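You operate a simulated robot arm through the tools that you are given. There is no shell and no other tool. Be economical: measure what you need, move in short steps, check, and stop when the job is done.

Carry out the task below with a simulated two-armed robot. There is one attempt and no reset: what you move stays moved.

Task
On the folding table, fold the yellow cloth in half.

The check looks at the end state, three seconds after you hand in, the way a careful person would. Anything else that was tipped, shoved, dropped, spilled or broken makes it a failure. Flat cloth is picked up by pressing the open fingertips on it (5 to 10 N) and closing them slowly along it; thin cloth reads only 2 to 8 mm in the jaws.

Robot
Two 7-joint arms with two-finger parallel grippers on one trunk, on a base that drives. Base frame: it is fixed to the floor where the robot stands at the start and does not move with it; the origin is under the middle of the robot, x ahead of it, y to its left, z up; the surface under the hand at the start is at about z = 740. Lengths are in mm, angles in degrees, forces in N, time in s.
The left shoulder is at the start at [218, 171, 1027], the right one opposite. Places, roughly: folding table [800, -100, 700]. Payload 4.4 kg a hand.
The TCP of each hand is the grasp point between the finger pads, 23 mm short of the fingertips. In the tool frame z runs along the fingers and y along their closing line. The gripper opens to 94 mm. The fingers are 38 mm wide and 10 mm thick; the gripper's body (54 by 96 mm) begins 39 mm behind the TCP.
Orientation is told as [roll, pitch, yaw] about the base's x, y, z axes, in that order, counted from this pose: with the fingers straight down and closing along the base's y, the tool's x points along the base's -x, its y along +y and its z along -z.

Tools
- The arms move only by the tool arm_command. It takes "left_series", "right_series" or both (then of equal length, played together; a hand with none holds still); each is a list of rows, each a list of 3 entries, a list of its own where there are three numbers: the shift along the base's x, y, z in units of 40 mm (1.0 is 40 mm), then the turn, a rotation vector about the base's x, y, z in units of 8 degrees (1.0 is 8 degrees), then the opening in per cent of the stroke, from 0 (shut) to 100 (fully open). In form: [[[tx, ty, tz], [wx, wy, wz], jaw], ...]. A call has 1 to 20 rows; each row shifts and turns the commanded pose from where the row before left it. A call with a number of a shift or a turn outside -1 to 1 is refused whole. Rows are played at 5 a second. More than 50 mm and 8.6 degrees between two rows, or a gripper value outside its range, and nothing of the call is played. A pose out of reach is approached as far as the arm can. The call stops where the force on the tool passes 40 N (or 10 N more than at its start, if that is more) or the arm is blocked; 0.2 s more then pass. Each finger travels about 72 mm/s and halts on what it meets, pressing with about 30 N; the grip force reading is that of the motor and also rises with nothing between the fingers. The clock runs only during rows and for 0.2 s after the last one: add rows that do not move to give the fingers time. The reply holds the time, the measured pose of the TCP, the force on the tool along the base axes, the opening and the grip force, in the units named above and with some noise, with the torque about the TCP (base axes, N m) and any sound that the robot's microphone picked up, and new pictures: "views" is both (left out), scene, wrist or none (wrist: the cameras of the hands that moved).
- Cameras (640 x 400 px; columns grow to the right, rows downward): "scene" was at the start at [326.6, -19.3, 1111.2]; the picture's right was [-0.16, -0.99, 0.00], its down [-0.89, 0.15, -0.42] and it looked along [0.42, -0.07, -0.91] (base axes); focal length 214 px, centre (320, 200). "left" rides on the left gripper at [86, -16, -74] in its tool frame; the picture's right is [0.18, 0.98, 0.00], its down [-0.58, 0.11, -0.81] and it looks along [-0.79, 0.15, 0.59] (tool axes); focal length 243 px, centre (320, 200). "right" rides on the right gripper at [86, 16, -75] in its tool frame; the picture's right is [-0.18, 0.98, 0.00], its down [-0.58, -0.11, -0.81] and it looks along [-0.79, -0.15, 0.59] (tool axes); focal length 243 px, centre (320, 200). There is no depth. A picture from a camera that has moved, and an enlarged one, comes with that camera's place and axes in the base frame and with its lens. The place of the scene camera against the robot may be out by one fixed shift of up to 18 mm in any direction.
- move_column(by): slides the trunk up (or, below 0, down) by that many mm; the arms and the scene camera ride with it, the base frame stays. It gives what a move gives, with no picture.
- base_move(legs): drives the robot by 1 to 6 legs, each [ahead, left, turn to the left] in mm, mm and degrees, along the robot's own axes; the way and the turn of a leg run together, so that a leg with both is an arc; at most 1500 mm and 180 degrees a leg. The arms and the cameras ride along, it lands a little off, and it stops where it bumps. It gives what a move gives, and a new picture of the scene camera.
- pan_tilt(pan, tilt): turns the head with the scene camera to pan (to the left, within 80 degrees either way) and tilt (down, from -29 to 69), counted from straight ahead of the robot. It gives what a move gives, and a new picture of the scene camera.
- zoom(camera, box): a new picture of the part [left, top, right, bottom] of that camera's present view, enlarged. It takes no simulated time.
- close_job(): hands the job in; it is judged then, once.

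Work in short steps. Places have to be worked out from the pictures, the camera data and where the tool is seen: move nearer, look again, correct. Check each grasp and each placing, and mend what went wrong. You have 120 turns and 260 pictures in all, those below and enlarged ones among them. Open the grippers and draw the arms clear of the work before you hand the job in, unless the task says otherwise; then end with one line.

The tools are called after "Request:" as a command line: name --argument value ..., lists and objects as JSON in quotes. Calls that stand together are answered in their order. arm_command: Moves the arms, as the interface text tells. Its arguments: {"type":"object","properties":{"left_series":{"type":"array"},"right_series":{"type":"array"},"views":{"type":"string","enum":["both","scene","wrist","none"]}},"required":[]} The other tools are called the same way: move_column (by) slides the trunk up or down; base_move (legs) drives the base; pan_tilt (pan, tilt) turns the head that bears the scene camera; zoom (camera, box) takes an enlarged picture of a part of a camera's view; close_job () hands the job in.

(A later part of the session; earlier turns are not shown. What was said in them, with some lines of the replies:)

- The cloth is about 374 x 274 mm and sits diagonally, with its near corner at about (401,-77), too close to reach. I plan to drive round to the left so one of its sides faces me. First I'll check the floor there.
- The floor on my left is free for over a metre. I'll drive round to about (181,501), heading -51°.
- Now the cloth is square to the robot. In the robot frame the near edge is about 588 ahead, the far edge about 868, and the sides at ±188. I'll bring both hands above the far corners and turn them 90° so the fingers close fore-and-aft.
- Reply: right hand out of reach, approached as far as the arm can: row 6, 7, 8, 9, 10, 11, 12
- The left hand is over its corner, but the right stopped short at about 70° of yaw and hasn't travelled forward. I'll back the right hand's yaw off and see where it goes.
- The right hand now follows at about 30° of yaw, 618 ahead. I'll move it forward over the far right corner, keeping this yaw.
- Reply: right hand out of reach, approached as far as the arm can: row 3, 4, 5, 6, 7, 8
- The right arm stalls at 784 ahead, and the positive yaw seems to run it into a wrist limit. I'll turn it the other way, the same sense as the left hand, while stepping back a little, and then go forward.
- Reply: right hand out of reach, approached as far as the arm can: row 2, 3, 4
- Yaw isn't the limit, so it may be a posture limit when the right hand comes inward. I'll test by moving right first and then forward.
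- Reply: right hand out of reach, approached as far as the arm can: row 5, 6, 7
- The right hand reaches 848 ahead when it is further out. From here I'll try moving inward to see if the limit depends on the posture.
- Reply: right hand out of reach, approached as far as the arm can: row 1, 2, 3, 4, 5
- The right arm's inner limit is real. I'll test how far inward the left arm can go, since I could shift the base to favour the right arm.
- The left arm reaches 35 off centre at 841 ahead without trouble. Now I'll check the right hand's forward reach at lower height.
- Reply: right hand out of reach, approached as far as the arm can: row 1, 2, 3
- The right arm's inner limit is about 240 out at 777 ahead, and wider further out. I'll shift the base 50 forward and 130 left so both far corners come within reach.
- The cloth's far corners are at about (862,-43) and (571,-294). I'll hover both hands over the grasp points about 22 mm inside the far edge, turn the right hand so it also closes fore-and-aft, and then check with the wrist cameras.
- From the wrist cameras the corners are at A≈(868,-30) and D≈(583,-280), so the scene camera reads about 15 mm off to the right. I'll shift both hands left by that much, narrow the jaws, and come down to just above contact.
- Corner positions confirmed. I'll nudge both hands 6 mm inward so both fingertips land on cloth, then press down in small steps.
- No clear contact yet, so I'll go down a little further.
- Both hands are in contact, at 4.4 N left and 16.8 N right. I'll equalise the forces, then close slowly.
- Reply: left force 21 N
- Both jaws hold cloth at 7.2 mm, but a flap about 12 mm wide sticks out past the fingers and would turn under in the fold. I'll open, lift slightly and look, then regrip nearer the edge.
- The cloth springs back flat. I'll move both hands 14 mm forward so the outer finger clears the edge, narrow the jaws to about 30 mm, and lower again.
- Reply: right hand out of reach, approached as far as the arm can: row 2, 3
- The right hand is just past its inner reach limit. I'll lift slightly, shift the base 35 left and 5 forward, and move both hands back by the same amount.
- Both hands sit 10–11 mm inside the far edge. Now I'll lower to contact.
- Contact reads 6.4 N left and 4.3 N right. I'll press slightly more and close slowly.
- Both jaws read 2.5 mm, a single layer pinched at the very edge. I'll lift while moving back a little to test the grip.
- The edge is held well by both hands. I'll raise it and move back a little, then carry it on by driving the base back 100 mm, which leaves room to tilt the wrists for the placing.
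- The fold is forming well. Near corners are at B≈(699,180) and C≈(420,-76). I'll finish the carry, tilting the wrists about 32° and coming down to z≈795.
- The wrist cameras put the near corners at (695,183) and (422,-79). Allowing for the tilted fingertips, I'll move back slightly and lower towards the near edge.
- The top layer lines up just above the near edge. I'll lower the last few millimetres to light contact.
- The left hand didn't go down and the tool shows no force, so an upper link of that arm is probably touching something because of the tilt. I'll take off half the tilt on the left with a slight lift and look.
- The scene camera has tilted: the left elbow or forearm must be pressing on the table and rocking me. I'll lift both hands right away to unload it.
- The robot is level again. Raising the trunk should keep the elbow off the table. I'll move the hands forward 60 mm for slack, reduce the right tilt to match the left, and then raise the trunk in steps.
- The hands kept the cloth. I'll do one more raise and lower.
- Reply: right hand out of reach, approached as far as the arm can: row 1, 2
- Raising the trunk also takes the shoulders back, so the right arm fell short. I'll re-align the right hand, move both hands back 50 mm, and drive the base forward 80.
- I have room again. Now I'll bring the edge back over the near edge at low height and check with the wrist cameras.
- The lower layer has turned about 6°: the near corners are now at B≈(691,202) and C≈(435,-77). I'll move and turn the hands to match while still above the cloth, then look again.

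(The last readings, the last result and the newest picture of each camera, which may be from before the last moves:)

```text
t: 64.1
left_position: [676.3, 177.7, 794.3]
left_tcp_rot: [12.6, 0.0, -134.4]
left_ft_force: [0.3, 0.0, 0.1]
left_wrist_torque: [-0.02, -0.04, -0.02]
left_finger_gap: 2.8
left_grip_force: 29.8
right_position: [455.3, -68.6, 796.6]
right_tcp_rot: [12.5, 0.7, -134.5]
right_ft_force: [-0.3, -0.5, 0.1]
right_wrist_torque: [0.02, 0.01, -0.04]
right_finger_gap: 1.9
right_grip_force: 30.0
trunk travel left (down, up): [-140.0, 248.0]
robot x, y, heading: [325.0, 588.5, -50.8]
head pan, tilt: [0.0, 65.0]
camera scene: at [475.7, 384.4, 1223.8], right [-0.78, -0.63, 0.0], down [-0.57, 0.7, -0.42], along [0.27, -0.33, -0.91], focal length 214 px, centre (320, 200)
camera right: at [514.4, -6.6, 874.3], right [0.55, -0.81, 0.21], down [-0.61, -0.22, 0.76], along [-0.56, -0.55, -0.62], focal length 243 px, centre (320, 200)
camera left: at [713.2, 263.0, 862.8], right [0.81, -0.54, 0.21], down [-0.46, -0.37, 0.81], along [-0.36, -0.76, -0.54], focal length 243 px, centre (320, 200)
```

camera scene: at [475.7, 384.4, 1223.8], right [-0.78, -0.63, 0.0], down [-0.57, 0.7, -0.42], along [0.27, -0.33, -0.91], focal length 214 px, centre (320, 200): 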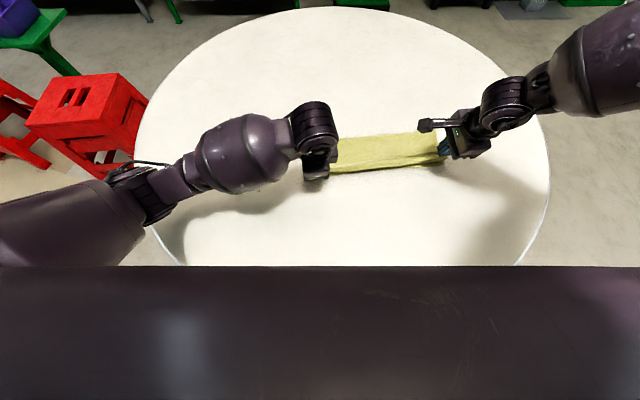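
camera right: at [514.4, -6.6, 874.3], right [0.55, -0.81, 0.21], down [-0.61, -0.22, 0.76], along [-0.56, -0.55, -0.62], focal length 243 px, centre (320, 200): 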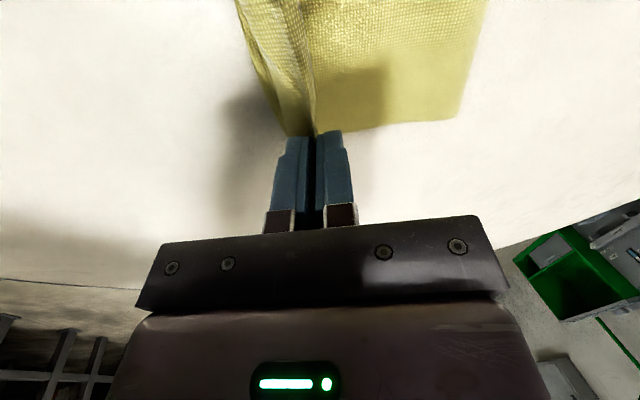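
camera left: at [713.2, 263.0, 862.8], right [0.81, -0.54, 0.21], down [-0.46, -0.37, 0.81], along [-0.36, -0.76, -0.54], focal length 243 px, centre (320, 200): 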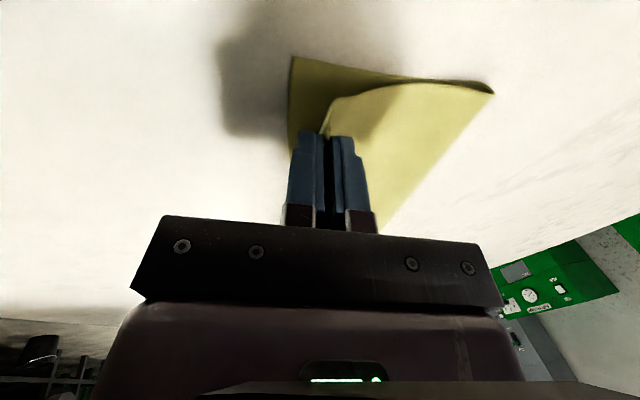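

The edges are nearly parallel. I'll make a small correction and lower.

Request:
arm_command --left_series '[[[0.02, 0.08, -0.3], [0, 0, 0], 0], [[0, 0, -0.3], [0, 0, 0], 0], [[0, 0, -0.08], [0, 0, 0], 0], [[0, 0, 0], [0, 0, 0], 0]]' --right_series '[[[0.1, 0.22, -0.3], [0, 0, 0], 0], [[0, 0, -0.3], [0, 0, 0], 0], [[0, 0, -0.12], [0, 0, 0], 0], [[0, 0, 0], [0, 0, 0], 0]]'

```text
t: 65.1
left_position: [675.8, 182.4, 767.8]
left_tcp_rot: [12.7, -0.1, -134.4]
left_ft_force: [-1.5, -0.9, 1.2]
left_wrist_torque: [-0.03, -0.01, -0.02]
left_finger_gap: 2.7
left_grip_force: 29.7
right_position: [458.0, -60.1, 769.0]
right_tcp_rot: [12.4, 0.7, -134.6]
right_ft_force: [1.0, 1.1, 2.0]
right_wrist_torque: [0.04, -0.07, 0.0]
right_finger_gap: 2.3
right_grip_force: 30.1
trunk travel left (down, up): [-140.0, 248.0]
robot x, y, heading: [329.0, 588.5, -50.5]
head pan, tilt: [0.0, 65.0]
camera scene: at [475.6, 384.7, 1223.9], right [-0.78, -0.63, 0.0], down [-0.57, 0.7, -0.42], along [0.27, -0.33, -0.91], focal length 214 px, centre (320, 200)
camera right: at [518.3, 1.6, 845.8], right [0.55, -0.81, 0.21], down [-0.61, -0.22, 0.76], along [-0.56, -0.55, -0.62], focal length 243 px, centre (320, 200)
camera left: at [712.9, 266.6, 837.3], right [0.81, -0.54, 0.22], down [-0.46, -0.37, 0.81], along [-0.36, -0.76, -0.54], focal length 243 px, centre (320, 200)
```

scene: 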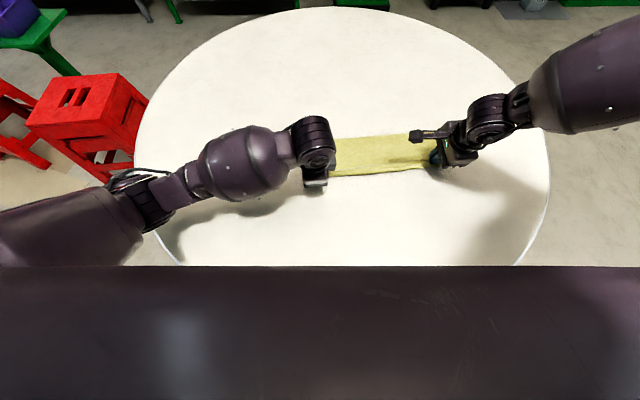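
right: 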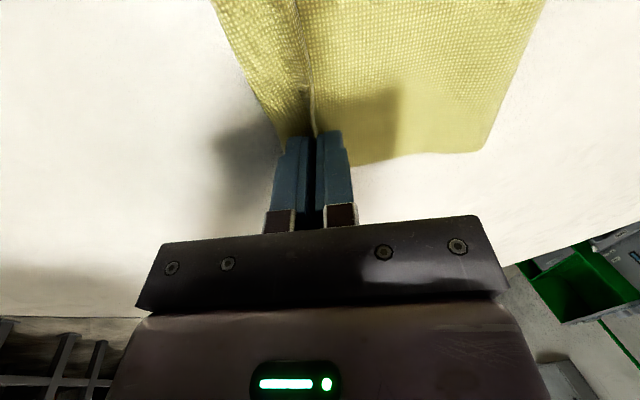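
left: 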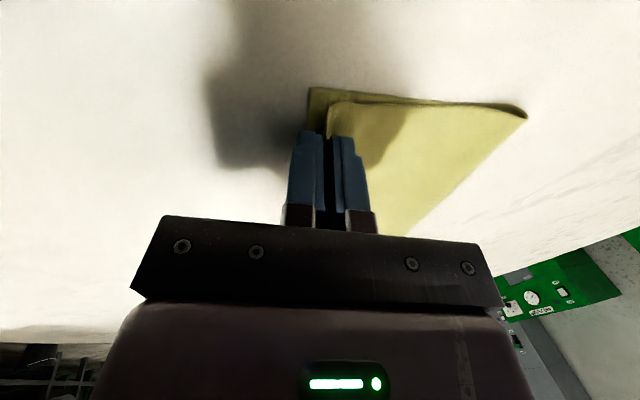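

The two layers line up. I'll open a little, sweep the forward finger slightly towards the near edge so the pinched strip lies outward, and then rise.

Request:
arm_command --left_series '[[[0, 0, 0.02], [0, 0, 0], 4], [[0, 0, 0.02], [0, 0, 0], 8], [[-0.07, 0.065, 0.03], [0, 0, 0], 10], [[-0.09, 0.085, 0.05], [0, 0, 0], 10], [[-0.09, 0.085, 0.1], [0, 0, 0], 10], [[-0.09, 0.085, 0.2], [0, 0, 0], 10], [[0, 0, 0.5], [0, 0, 0], 12], [[0, 0, 0.5], [0, 0, 0], 12]]' --right_series '[[[0, 0, 0.02], [0, 0, 0], 4], [[0, 0, 0.02], [0, 0, 0], 8], [[-0.07, 0.065, 0.03], [0, 0, 0], 10], [[-0.09, 0.085, 0.05], [0, 0, 0], 10], [[-0.09, 0.085, 0.1], [0, 0, 0], 10], [[-0.09, 0.085, 0.2], [0, 0, 0], 10], [[0, 0, 0.5], [0, 0, 0], 12], [[0, 0, 0.5], [0, 0, 0], 12]]'

```text
t: 66.9
left_position: [663.2, 195.0, 825.0]
left_tcp_rot: [12.7, 0.0, -134.4]
left_ft_force: [-0.6, 0.3, 1.0]
left_wrist_torque: [-0.01, 0.02, 0.02]
left_finger_gap: 11.4
left_grip_force: 0.0
right_position: [444.2, -44.6, 826.2]
right_tcp_rot: [12.4, 0.7, -134.6]
right_ft_force: [0.1, 0.3, 0.1]
right_wrist_torque: [0.0, 0.0, -0.02]
right_finger_gap: 11.6
right_grip_force: 0.1
trunk travel left (down, up): [-140.0, 248.0]
robot x, y, heading: [327.1, 587.7, -51.1]
head pan, tilt: [0.0, 65.0]
camera scene: at [475.4, 384.8, 1224.0], right [-0.78, -0.63, 0.0], down [-0.57, 0.7, -0.42], along [0.27, -0.33, -0.91], focal length 214 px, centre (320, 200)
camera right: at [504.0, 16.5, 903.0], right [0.55, -0.81, 0.21], down [-0.61, -0.22, 0.76], along [-0.56, -0.55, -0.62], focal length 243 px, centre (320, 200)
camera left: at [700.1, 279.0, 894.3], right [0.81, -0.54, 0.22], down [-0.46, -0.37, 0.81], along [-0.36, -0.76, -0.55], focal length 243 px, centre (320, 200)
```

scene: 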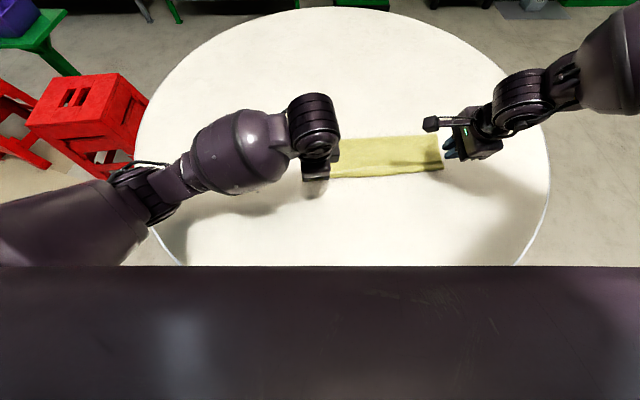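
right: 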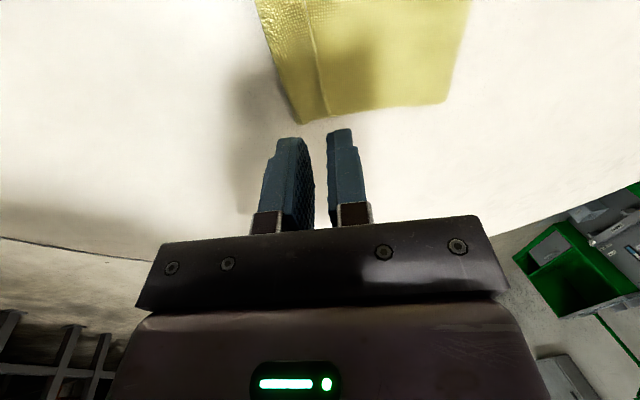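
left: 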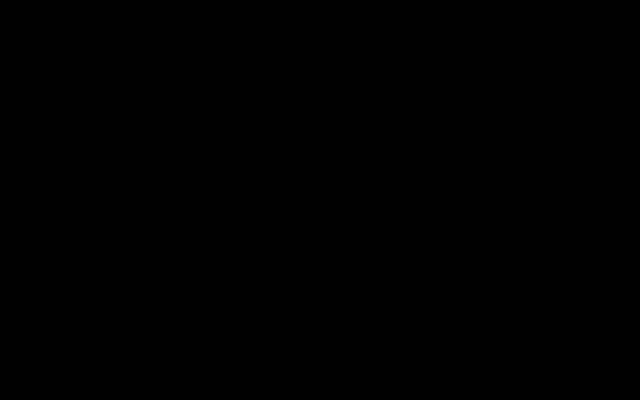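

Released. I'll raise both hands and move them aside to see the result.

Request:
arm_command --left_series '[[[0, 0, 0.8], [0, 0, 0], 20], [[0, 0, 0.8], [0, 0, 0], 30], [[0.5, 0.4, 0.3], [0, 0, 0], 30], [[0.6, 0.5, 0], [0, 0, 0], 30], [[0.6, 0.5, 0], [0, 0, 0], 30], [[0.6, 0.5, 0], [0, 0, 0], 30], [[0, 0, 0], [0, 0, 0], 30]]' --right_series '[[[0, 0, 0.8], [0, 0, 0], 20], [[0, 0, 0.8], [0, 0, 0], 30], [[-0.5, -0.4, 0.3], [0, 0, 0], 30], [[-0.6, -0.5, 0], [0, 0, 0], 30], [[-0.6, -0.5, 0], [0, 0, 0], 30], [[0, 0, 0], [0, 0, 0], 30], [[0, 0, 0], [0, 0, 0], 30]]' --views "scene"

Request:
zoom --camera "scene" --box '[260, 90, 480, 220]'

```text
t: 68.5
left_position: [753.6, 269.0, 901.4]
left_tcp_rot: [12.5, -0.1, -134.5]
left_ft_force: [0.1, 0.4, 0.0]
left_wrist_torque: [-0.03, -0.02, -0.01]
left_finger_gap: 28.3
left_grip_force: 0.0
right_position: [376.0, -102.2, 902.6]
right_tcp_rot: [12.3, 0.8, -134.6]
right_ft_force: [-0.2, -0.5, -0.3]
right_wrist_torque: [0.01, 0.0, -0.03]
right_finger_gap: 28.2
right_grip_force: 0.0
trunk travel left (down, up): [-140.0, 248.0]
robot x, y, heading: [321.8, 588.1, -50.4]
head pan, tilt: [0.0, 65.0]
camera scene: at [475.6, 384.0, 1223.7], right [-0.78, -0.63, 0.0], down [-0.57, 0.7, -0.42], along [0.27, -0.33, -0.91], focal length 214 px, centre (320, 200)
```

scene: 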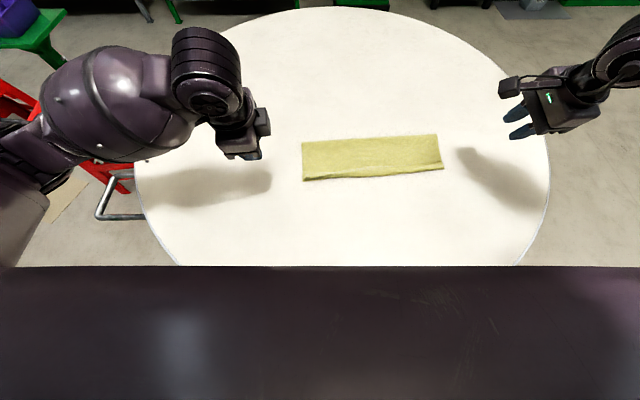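

```text
2.91 times, centred on (370, 155) of scene
camera zoom: at [475.6, 384.0, 1223.7], right [-0.78, -0.63, 0.0], down [-0.57, 0.7, -0.42], along [0.27, -0.33, -0.91], focal length 624 px, centre (174, 331)
```

zoom: 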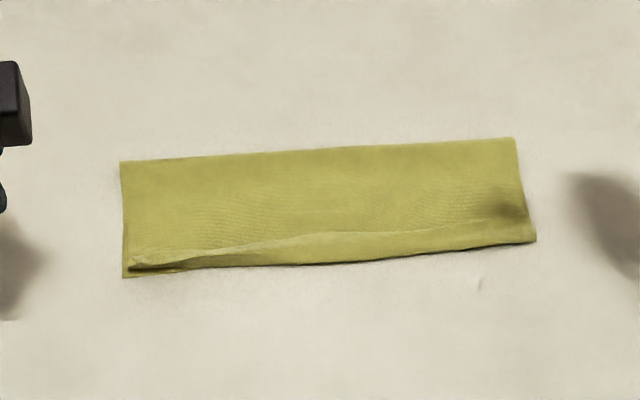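

The fold looks good. I'll zoom in on the near edge to check the alignment.

Request:
zoom --camera "scene" --box '[295, 155, 375, 195]'

Request:
zoom --camera "scene" --box '[370, 140, 450, 190]'

```text
8.00 times, centred on (335, 175) of scene
camera zoom: at [475.6, 384.0, 1223.7], right [-0.78, -0.63, 0.0], down [-0.57, 0.7, -0.42], along [0.27, -0.33, -0.91], focal length 1716 px, centre (200, 400)
```

zoom: 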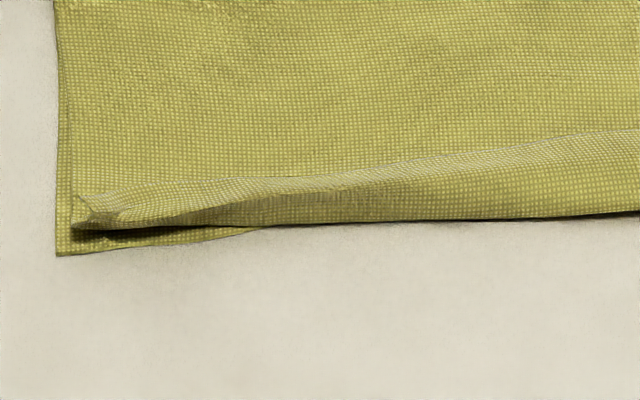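

```text
8.00 times, centred on (410, 165) of scene
camera zoom: at [475.6, 384.0, 1223.7], right [-0.78, -0.63, 0.0], down [-0.57, 0.7, -0.42], along [0.27, -0.33, -0.91], focal length 1716 px, centre (-400, 480)
```

zoom: 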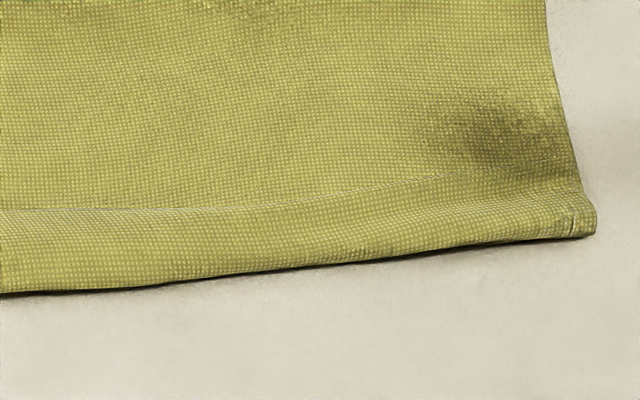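

The right end looks clean and the left corner is slightly curled. I'll get a closer look from the wrist cameras.

Request:
arm_command --left_series '[[[0, 0, 0], [0, 0, 0], 30]]' --right_series '[[[0, 0, 0], [0, 0, 0], 30]]' --views "wrist"

```text
t: 68.9
left_position: [752.9, 270.4, 902.0]
left_tcp_rot: [12.6, 0.0, -134.4]
left_ft_force: [-0.1, 0.3, 0.1]
left_wrist_torque: [0.02, -0.03, -0.01]
left_finger_gap: 28.3
left_grip_force: 0.1
right_position: [376.3, -102.2, 901.9]
right_tcp_rot: [12.5, 0.6, -134.6]
right_ft_force: [-0.8, 0.3, -1.1]
right_wrist_torque: [0.0, -0.01, -0.02]
right_finger_gap: 28.0
right_grip_force: 0.2
trunk travel left (down, up): [-140.0, 248.0]
robot x, y, heading: [326.9, 585.6, -50.8]
head pan, tilt: [0.0, 65.0]
camera right: at [436.6, -40.4, 979.7], right [0.55, -0.81, 0.21], down [-0.61, -0.22, 0.76], along [-0.56, -0.55, -0.62], focal length 243 px, centre (320, 200)
camera left: at [790.4, 353.8, 970.9], right [0.81, -0.54, 0.21], down [-0.46, -0.37, 0.81], along [-0.36, -0.76, -0.55], focal length 243 px, centre (320, 200)
```

right: 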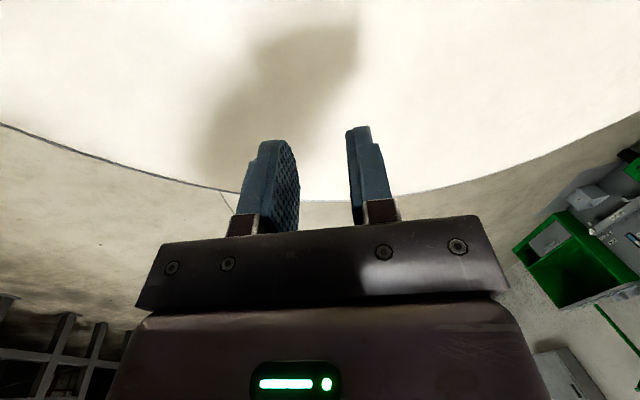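
left: 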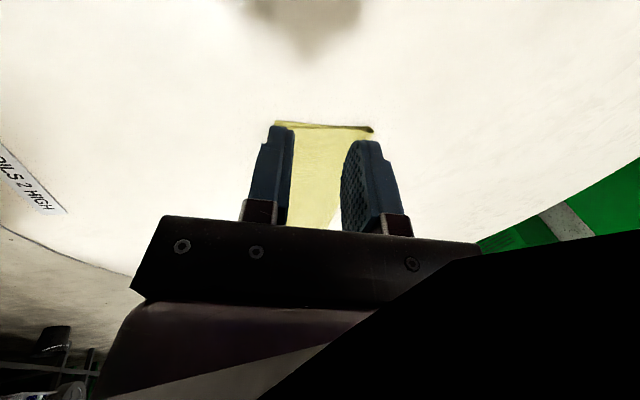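

The cloth is folded in half, with its edges matched to within about 10 mm and lying flat. Nothing else on the table has moved. I'll open the grippers fully and draw both arms further clear.

Request:
arm_command --left_series '[[[0.3, 0.25, 0.8], [0, 0, 0], 60], [[0.3, 0.25, 0.8], [0, 0, 0], 100], [[0, 0, 0], [0, 0, 0], 100], [[0, 0, 0], [0, 0, 0], 100]]' --right_series '[[[-0.3, -0.25, 0.8], [0, 0, 0], 60], [[-0.3, -0.25, 0.8], [0, 0, 0], 100], [[0, 0, 0], [0, 0, 0], 100], [[0, 0, 0], [0, 0, 0], 100]]' --views "scene"

```text
t: 69.9
left_position: [778.5, 291.6, 963.7]
left_tcp_rot: [12.7, 0.0, -134.4]
left_ft_force: [-0.3, 0.7, 0.4]
left_wrist_torque: [0.0, 0.0, 0.02]
left_finger_gap: 93.8
left_grip_force: 0.0
right_position: [354.5, -121.5, 967.8]
right_tcp_rot: [12.4, 0.7, -134.6]
right_ft_force: [0.8, 0.4, 0.2]
right_wrist_torque: [0.0, -0.01, -0.04]
right_finger_gap: 94.1
right_grip_force: 0.1
trunk travel left (down, up): [-140.0, 248.0]
robot x, y, heading: [325.9, 588.4, -50.7]
head pan, tilt: [0.0, 65.0]
camera scene: at [475.5, 384.5, 1223.8], right [-0.78, -0.63, 0.0], down [-0.57, 0.7, -0.42], along [0.27, -0.33, -0.91], focal length 214 px, centre (320, 200)
```

scene: 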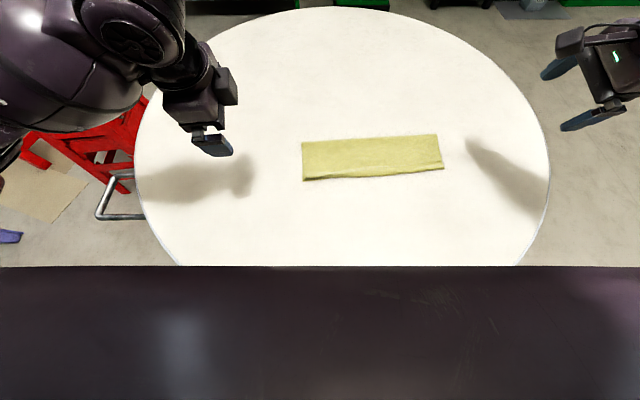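

The cloth looks good. I'll check that the red stool beside the table hasn't been disturbed by the left arm.

Request:
pan_tilt --pan 55 --tilt 45

```text
t: 71.2
left_position: [777.6, 290.3, 962.8]
left_tcp_rot: [12.6, 0.0, -134.4]
left_ft_force: [-0.9, 0.1, -0.4]
left_wrist_torque: [-0.04, -0.02, 0.04]
left_finger_gap: 94.2
left_grip_force: 0.0
right_position: [355.0, -121.7, 966.0]
right_tcp_rot: [12.4, 0.7, -134.6]
right_ft_force: [1.4, 1.5, 0.0]
right_wrist_torque: [0.0, 0.0, 0.0]
right_finger_gap: 94.1
right_grip_force: 0.0
trunk travel left (down, up): [-140.0, 248.0]
robot x, y, heading: [324.2, 586.9, -50.8]
head pan, tilt: [55.0, 45.0]
camera scene: at [518.5, 437.3, 1248.8], right [0.07, -1.0, 0.0], down [-0.71, -0.05, -0.71], along [0.71, 0.05, -0.71], focal length 214 px, centre (320, 200)
```

scene: 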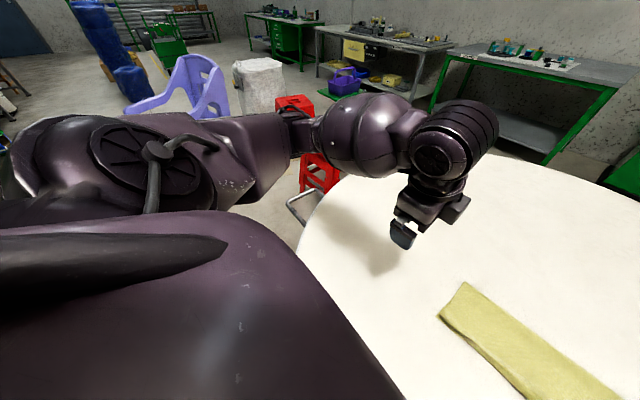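

The stool and chair are upright and clear of the arm, the cloth is folded, and both hands are open and away. I'm handing in.

Request:
close_job

```text
The job is handed in.
```

The yellow cloth is folded in half on the table, with its edges matched to within about 10 mm and a slight curl at the left corner; both grippers are open and clear, and nothing else looks disturbed.
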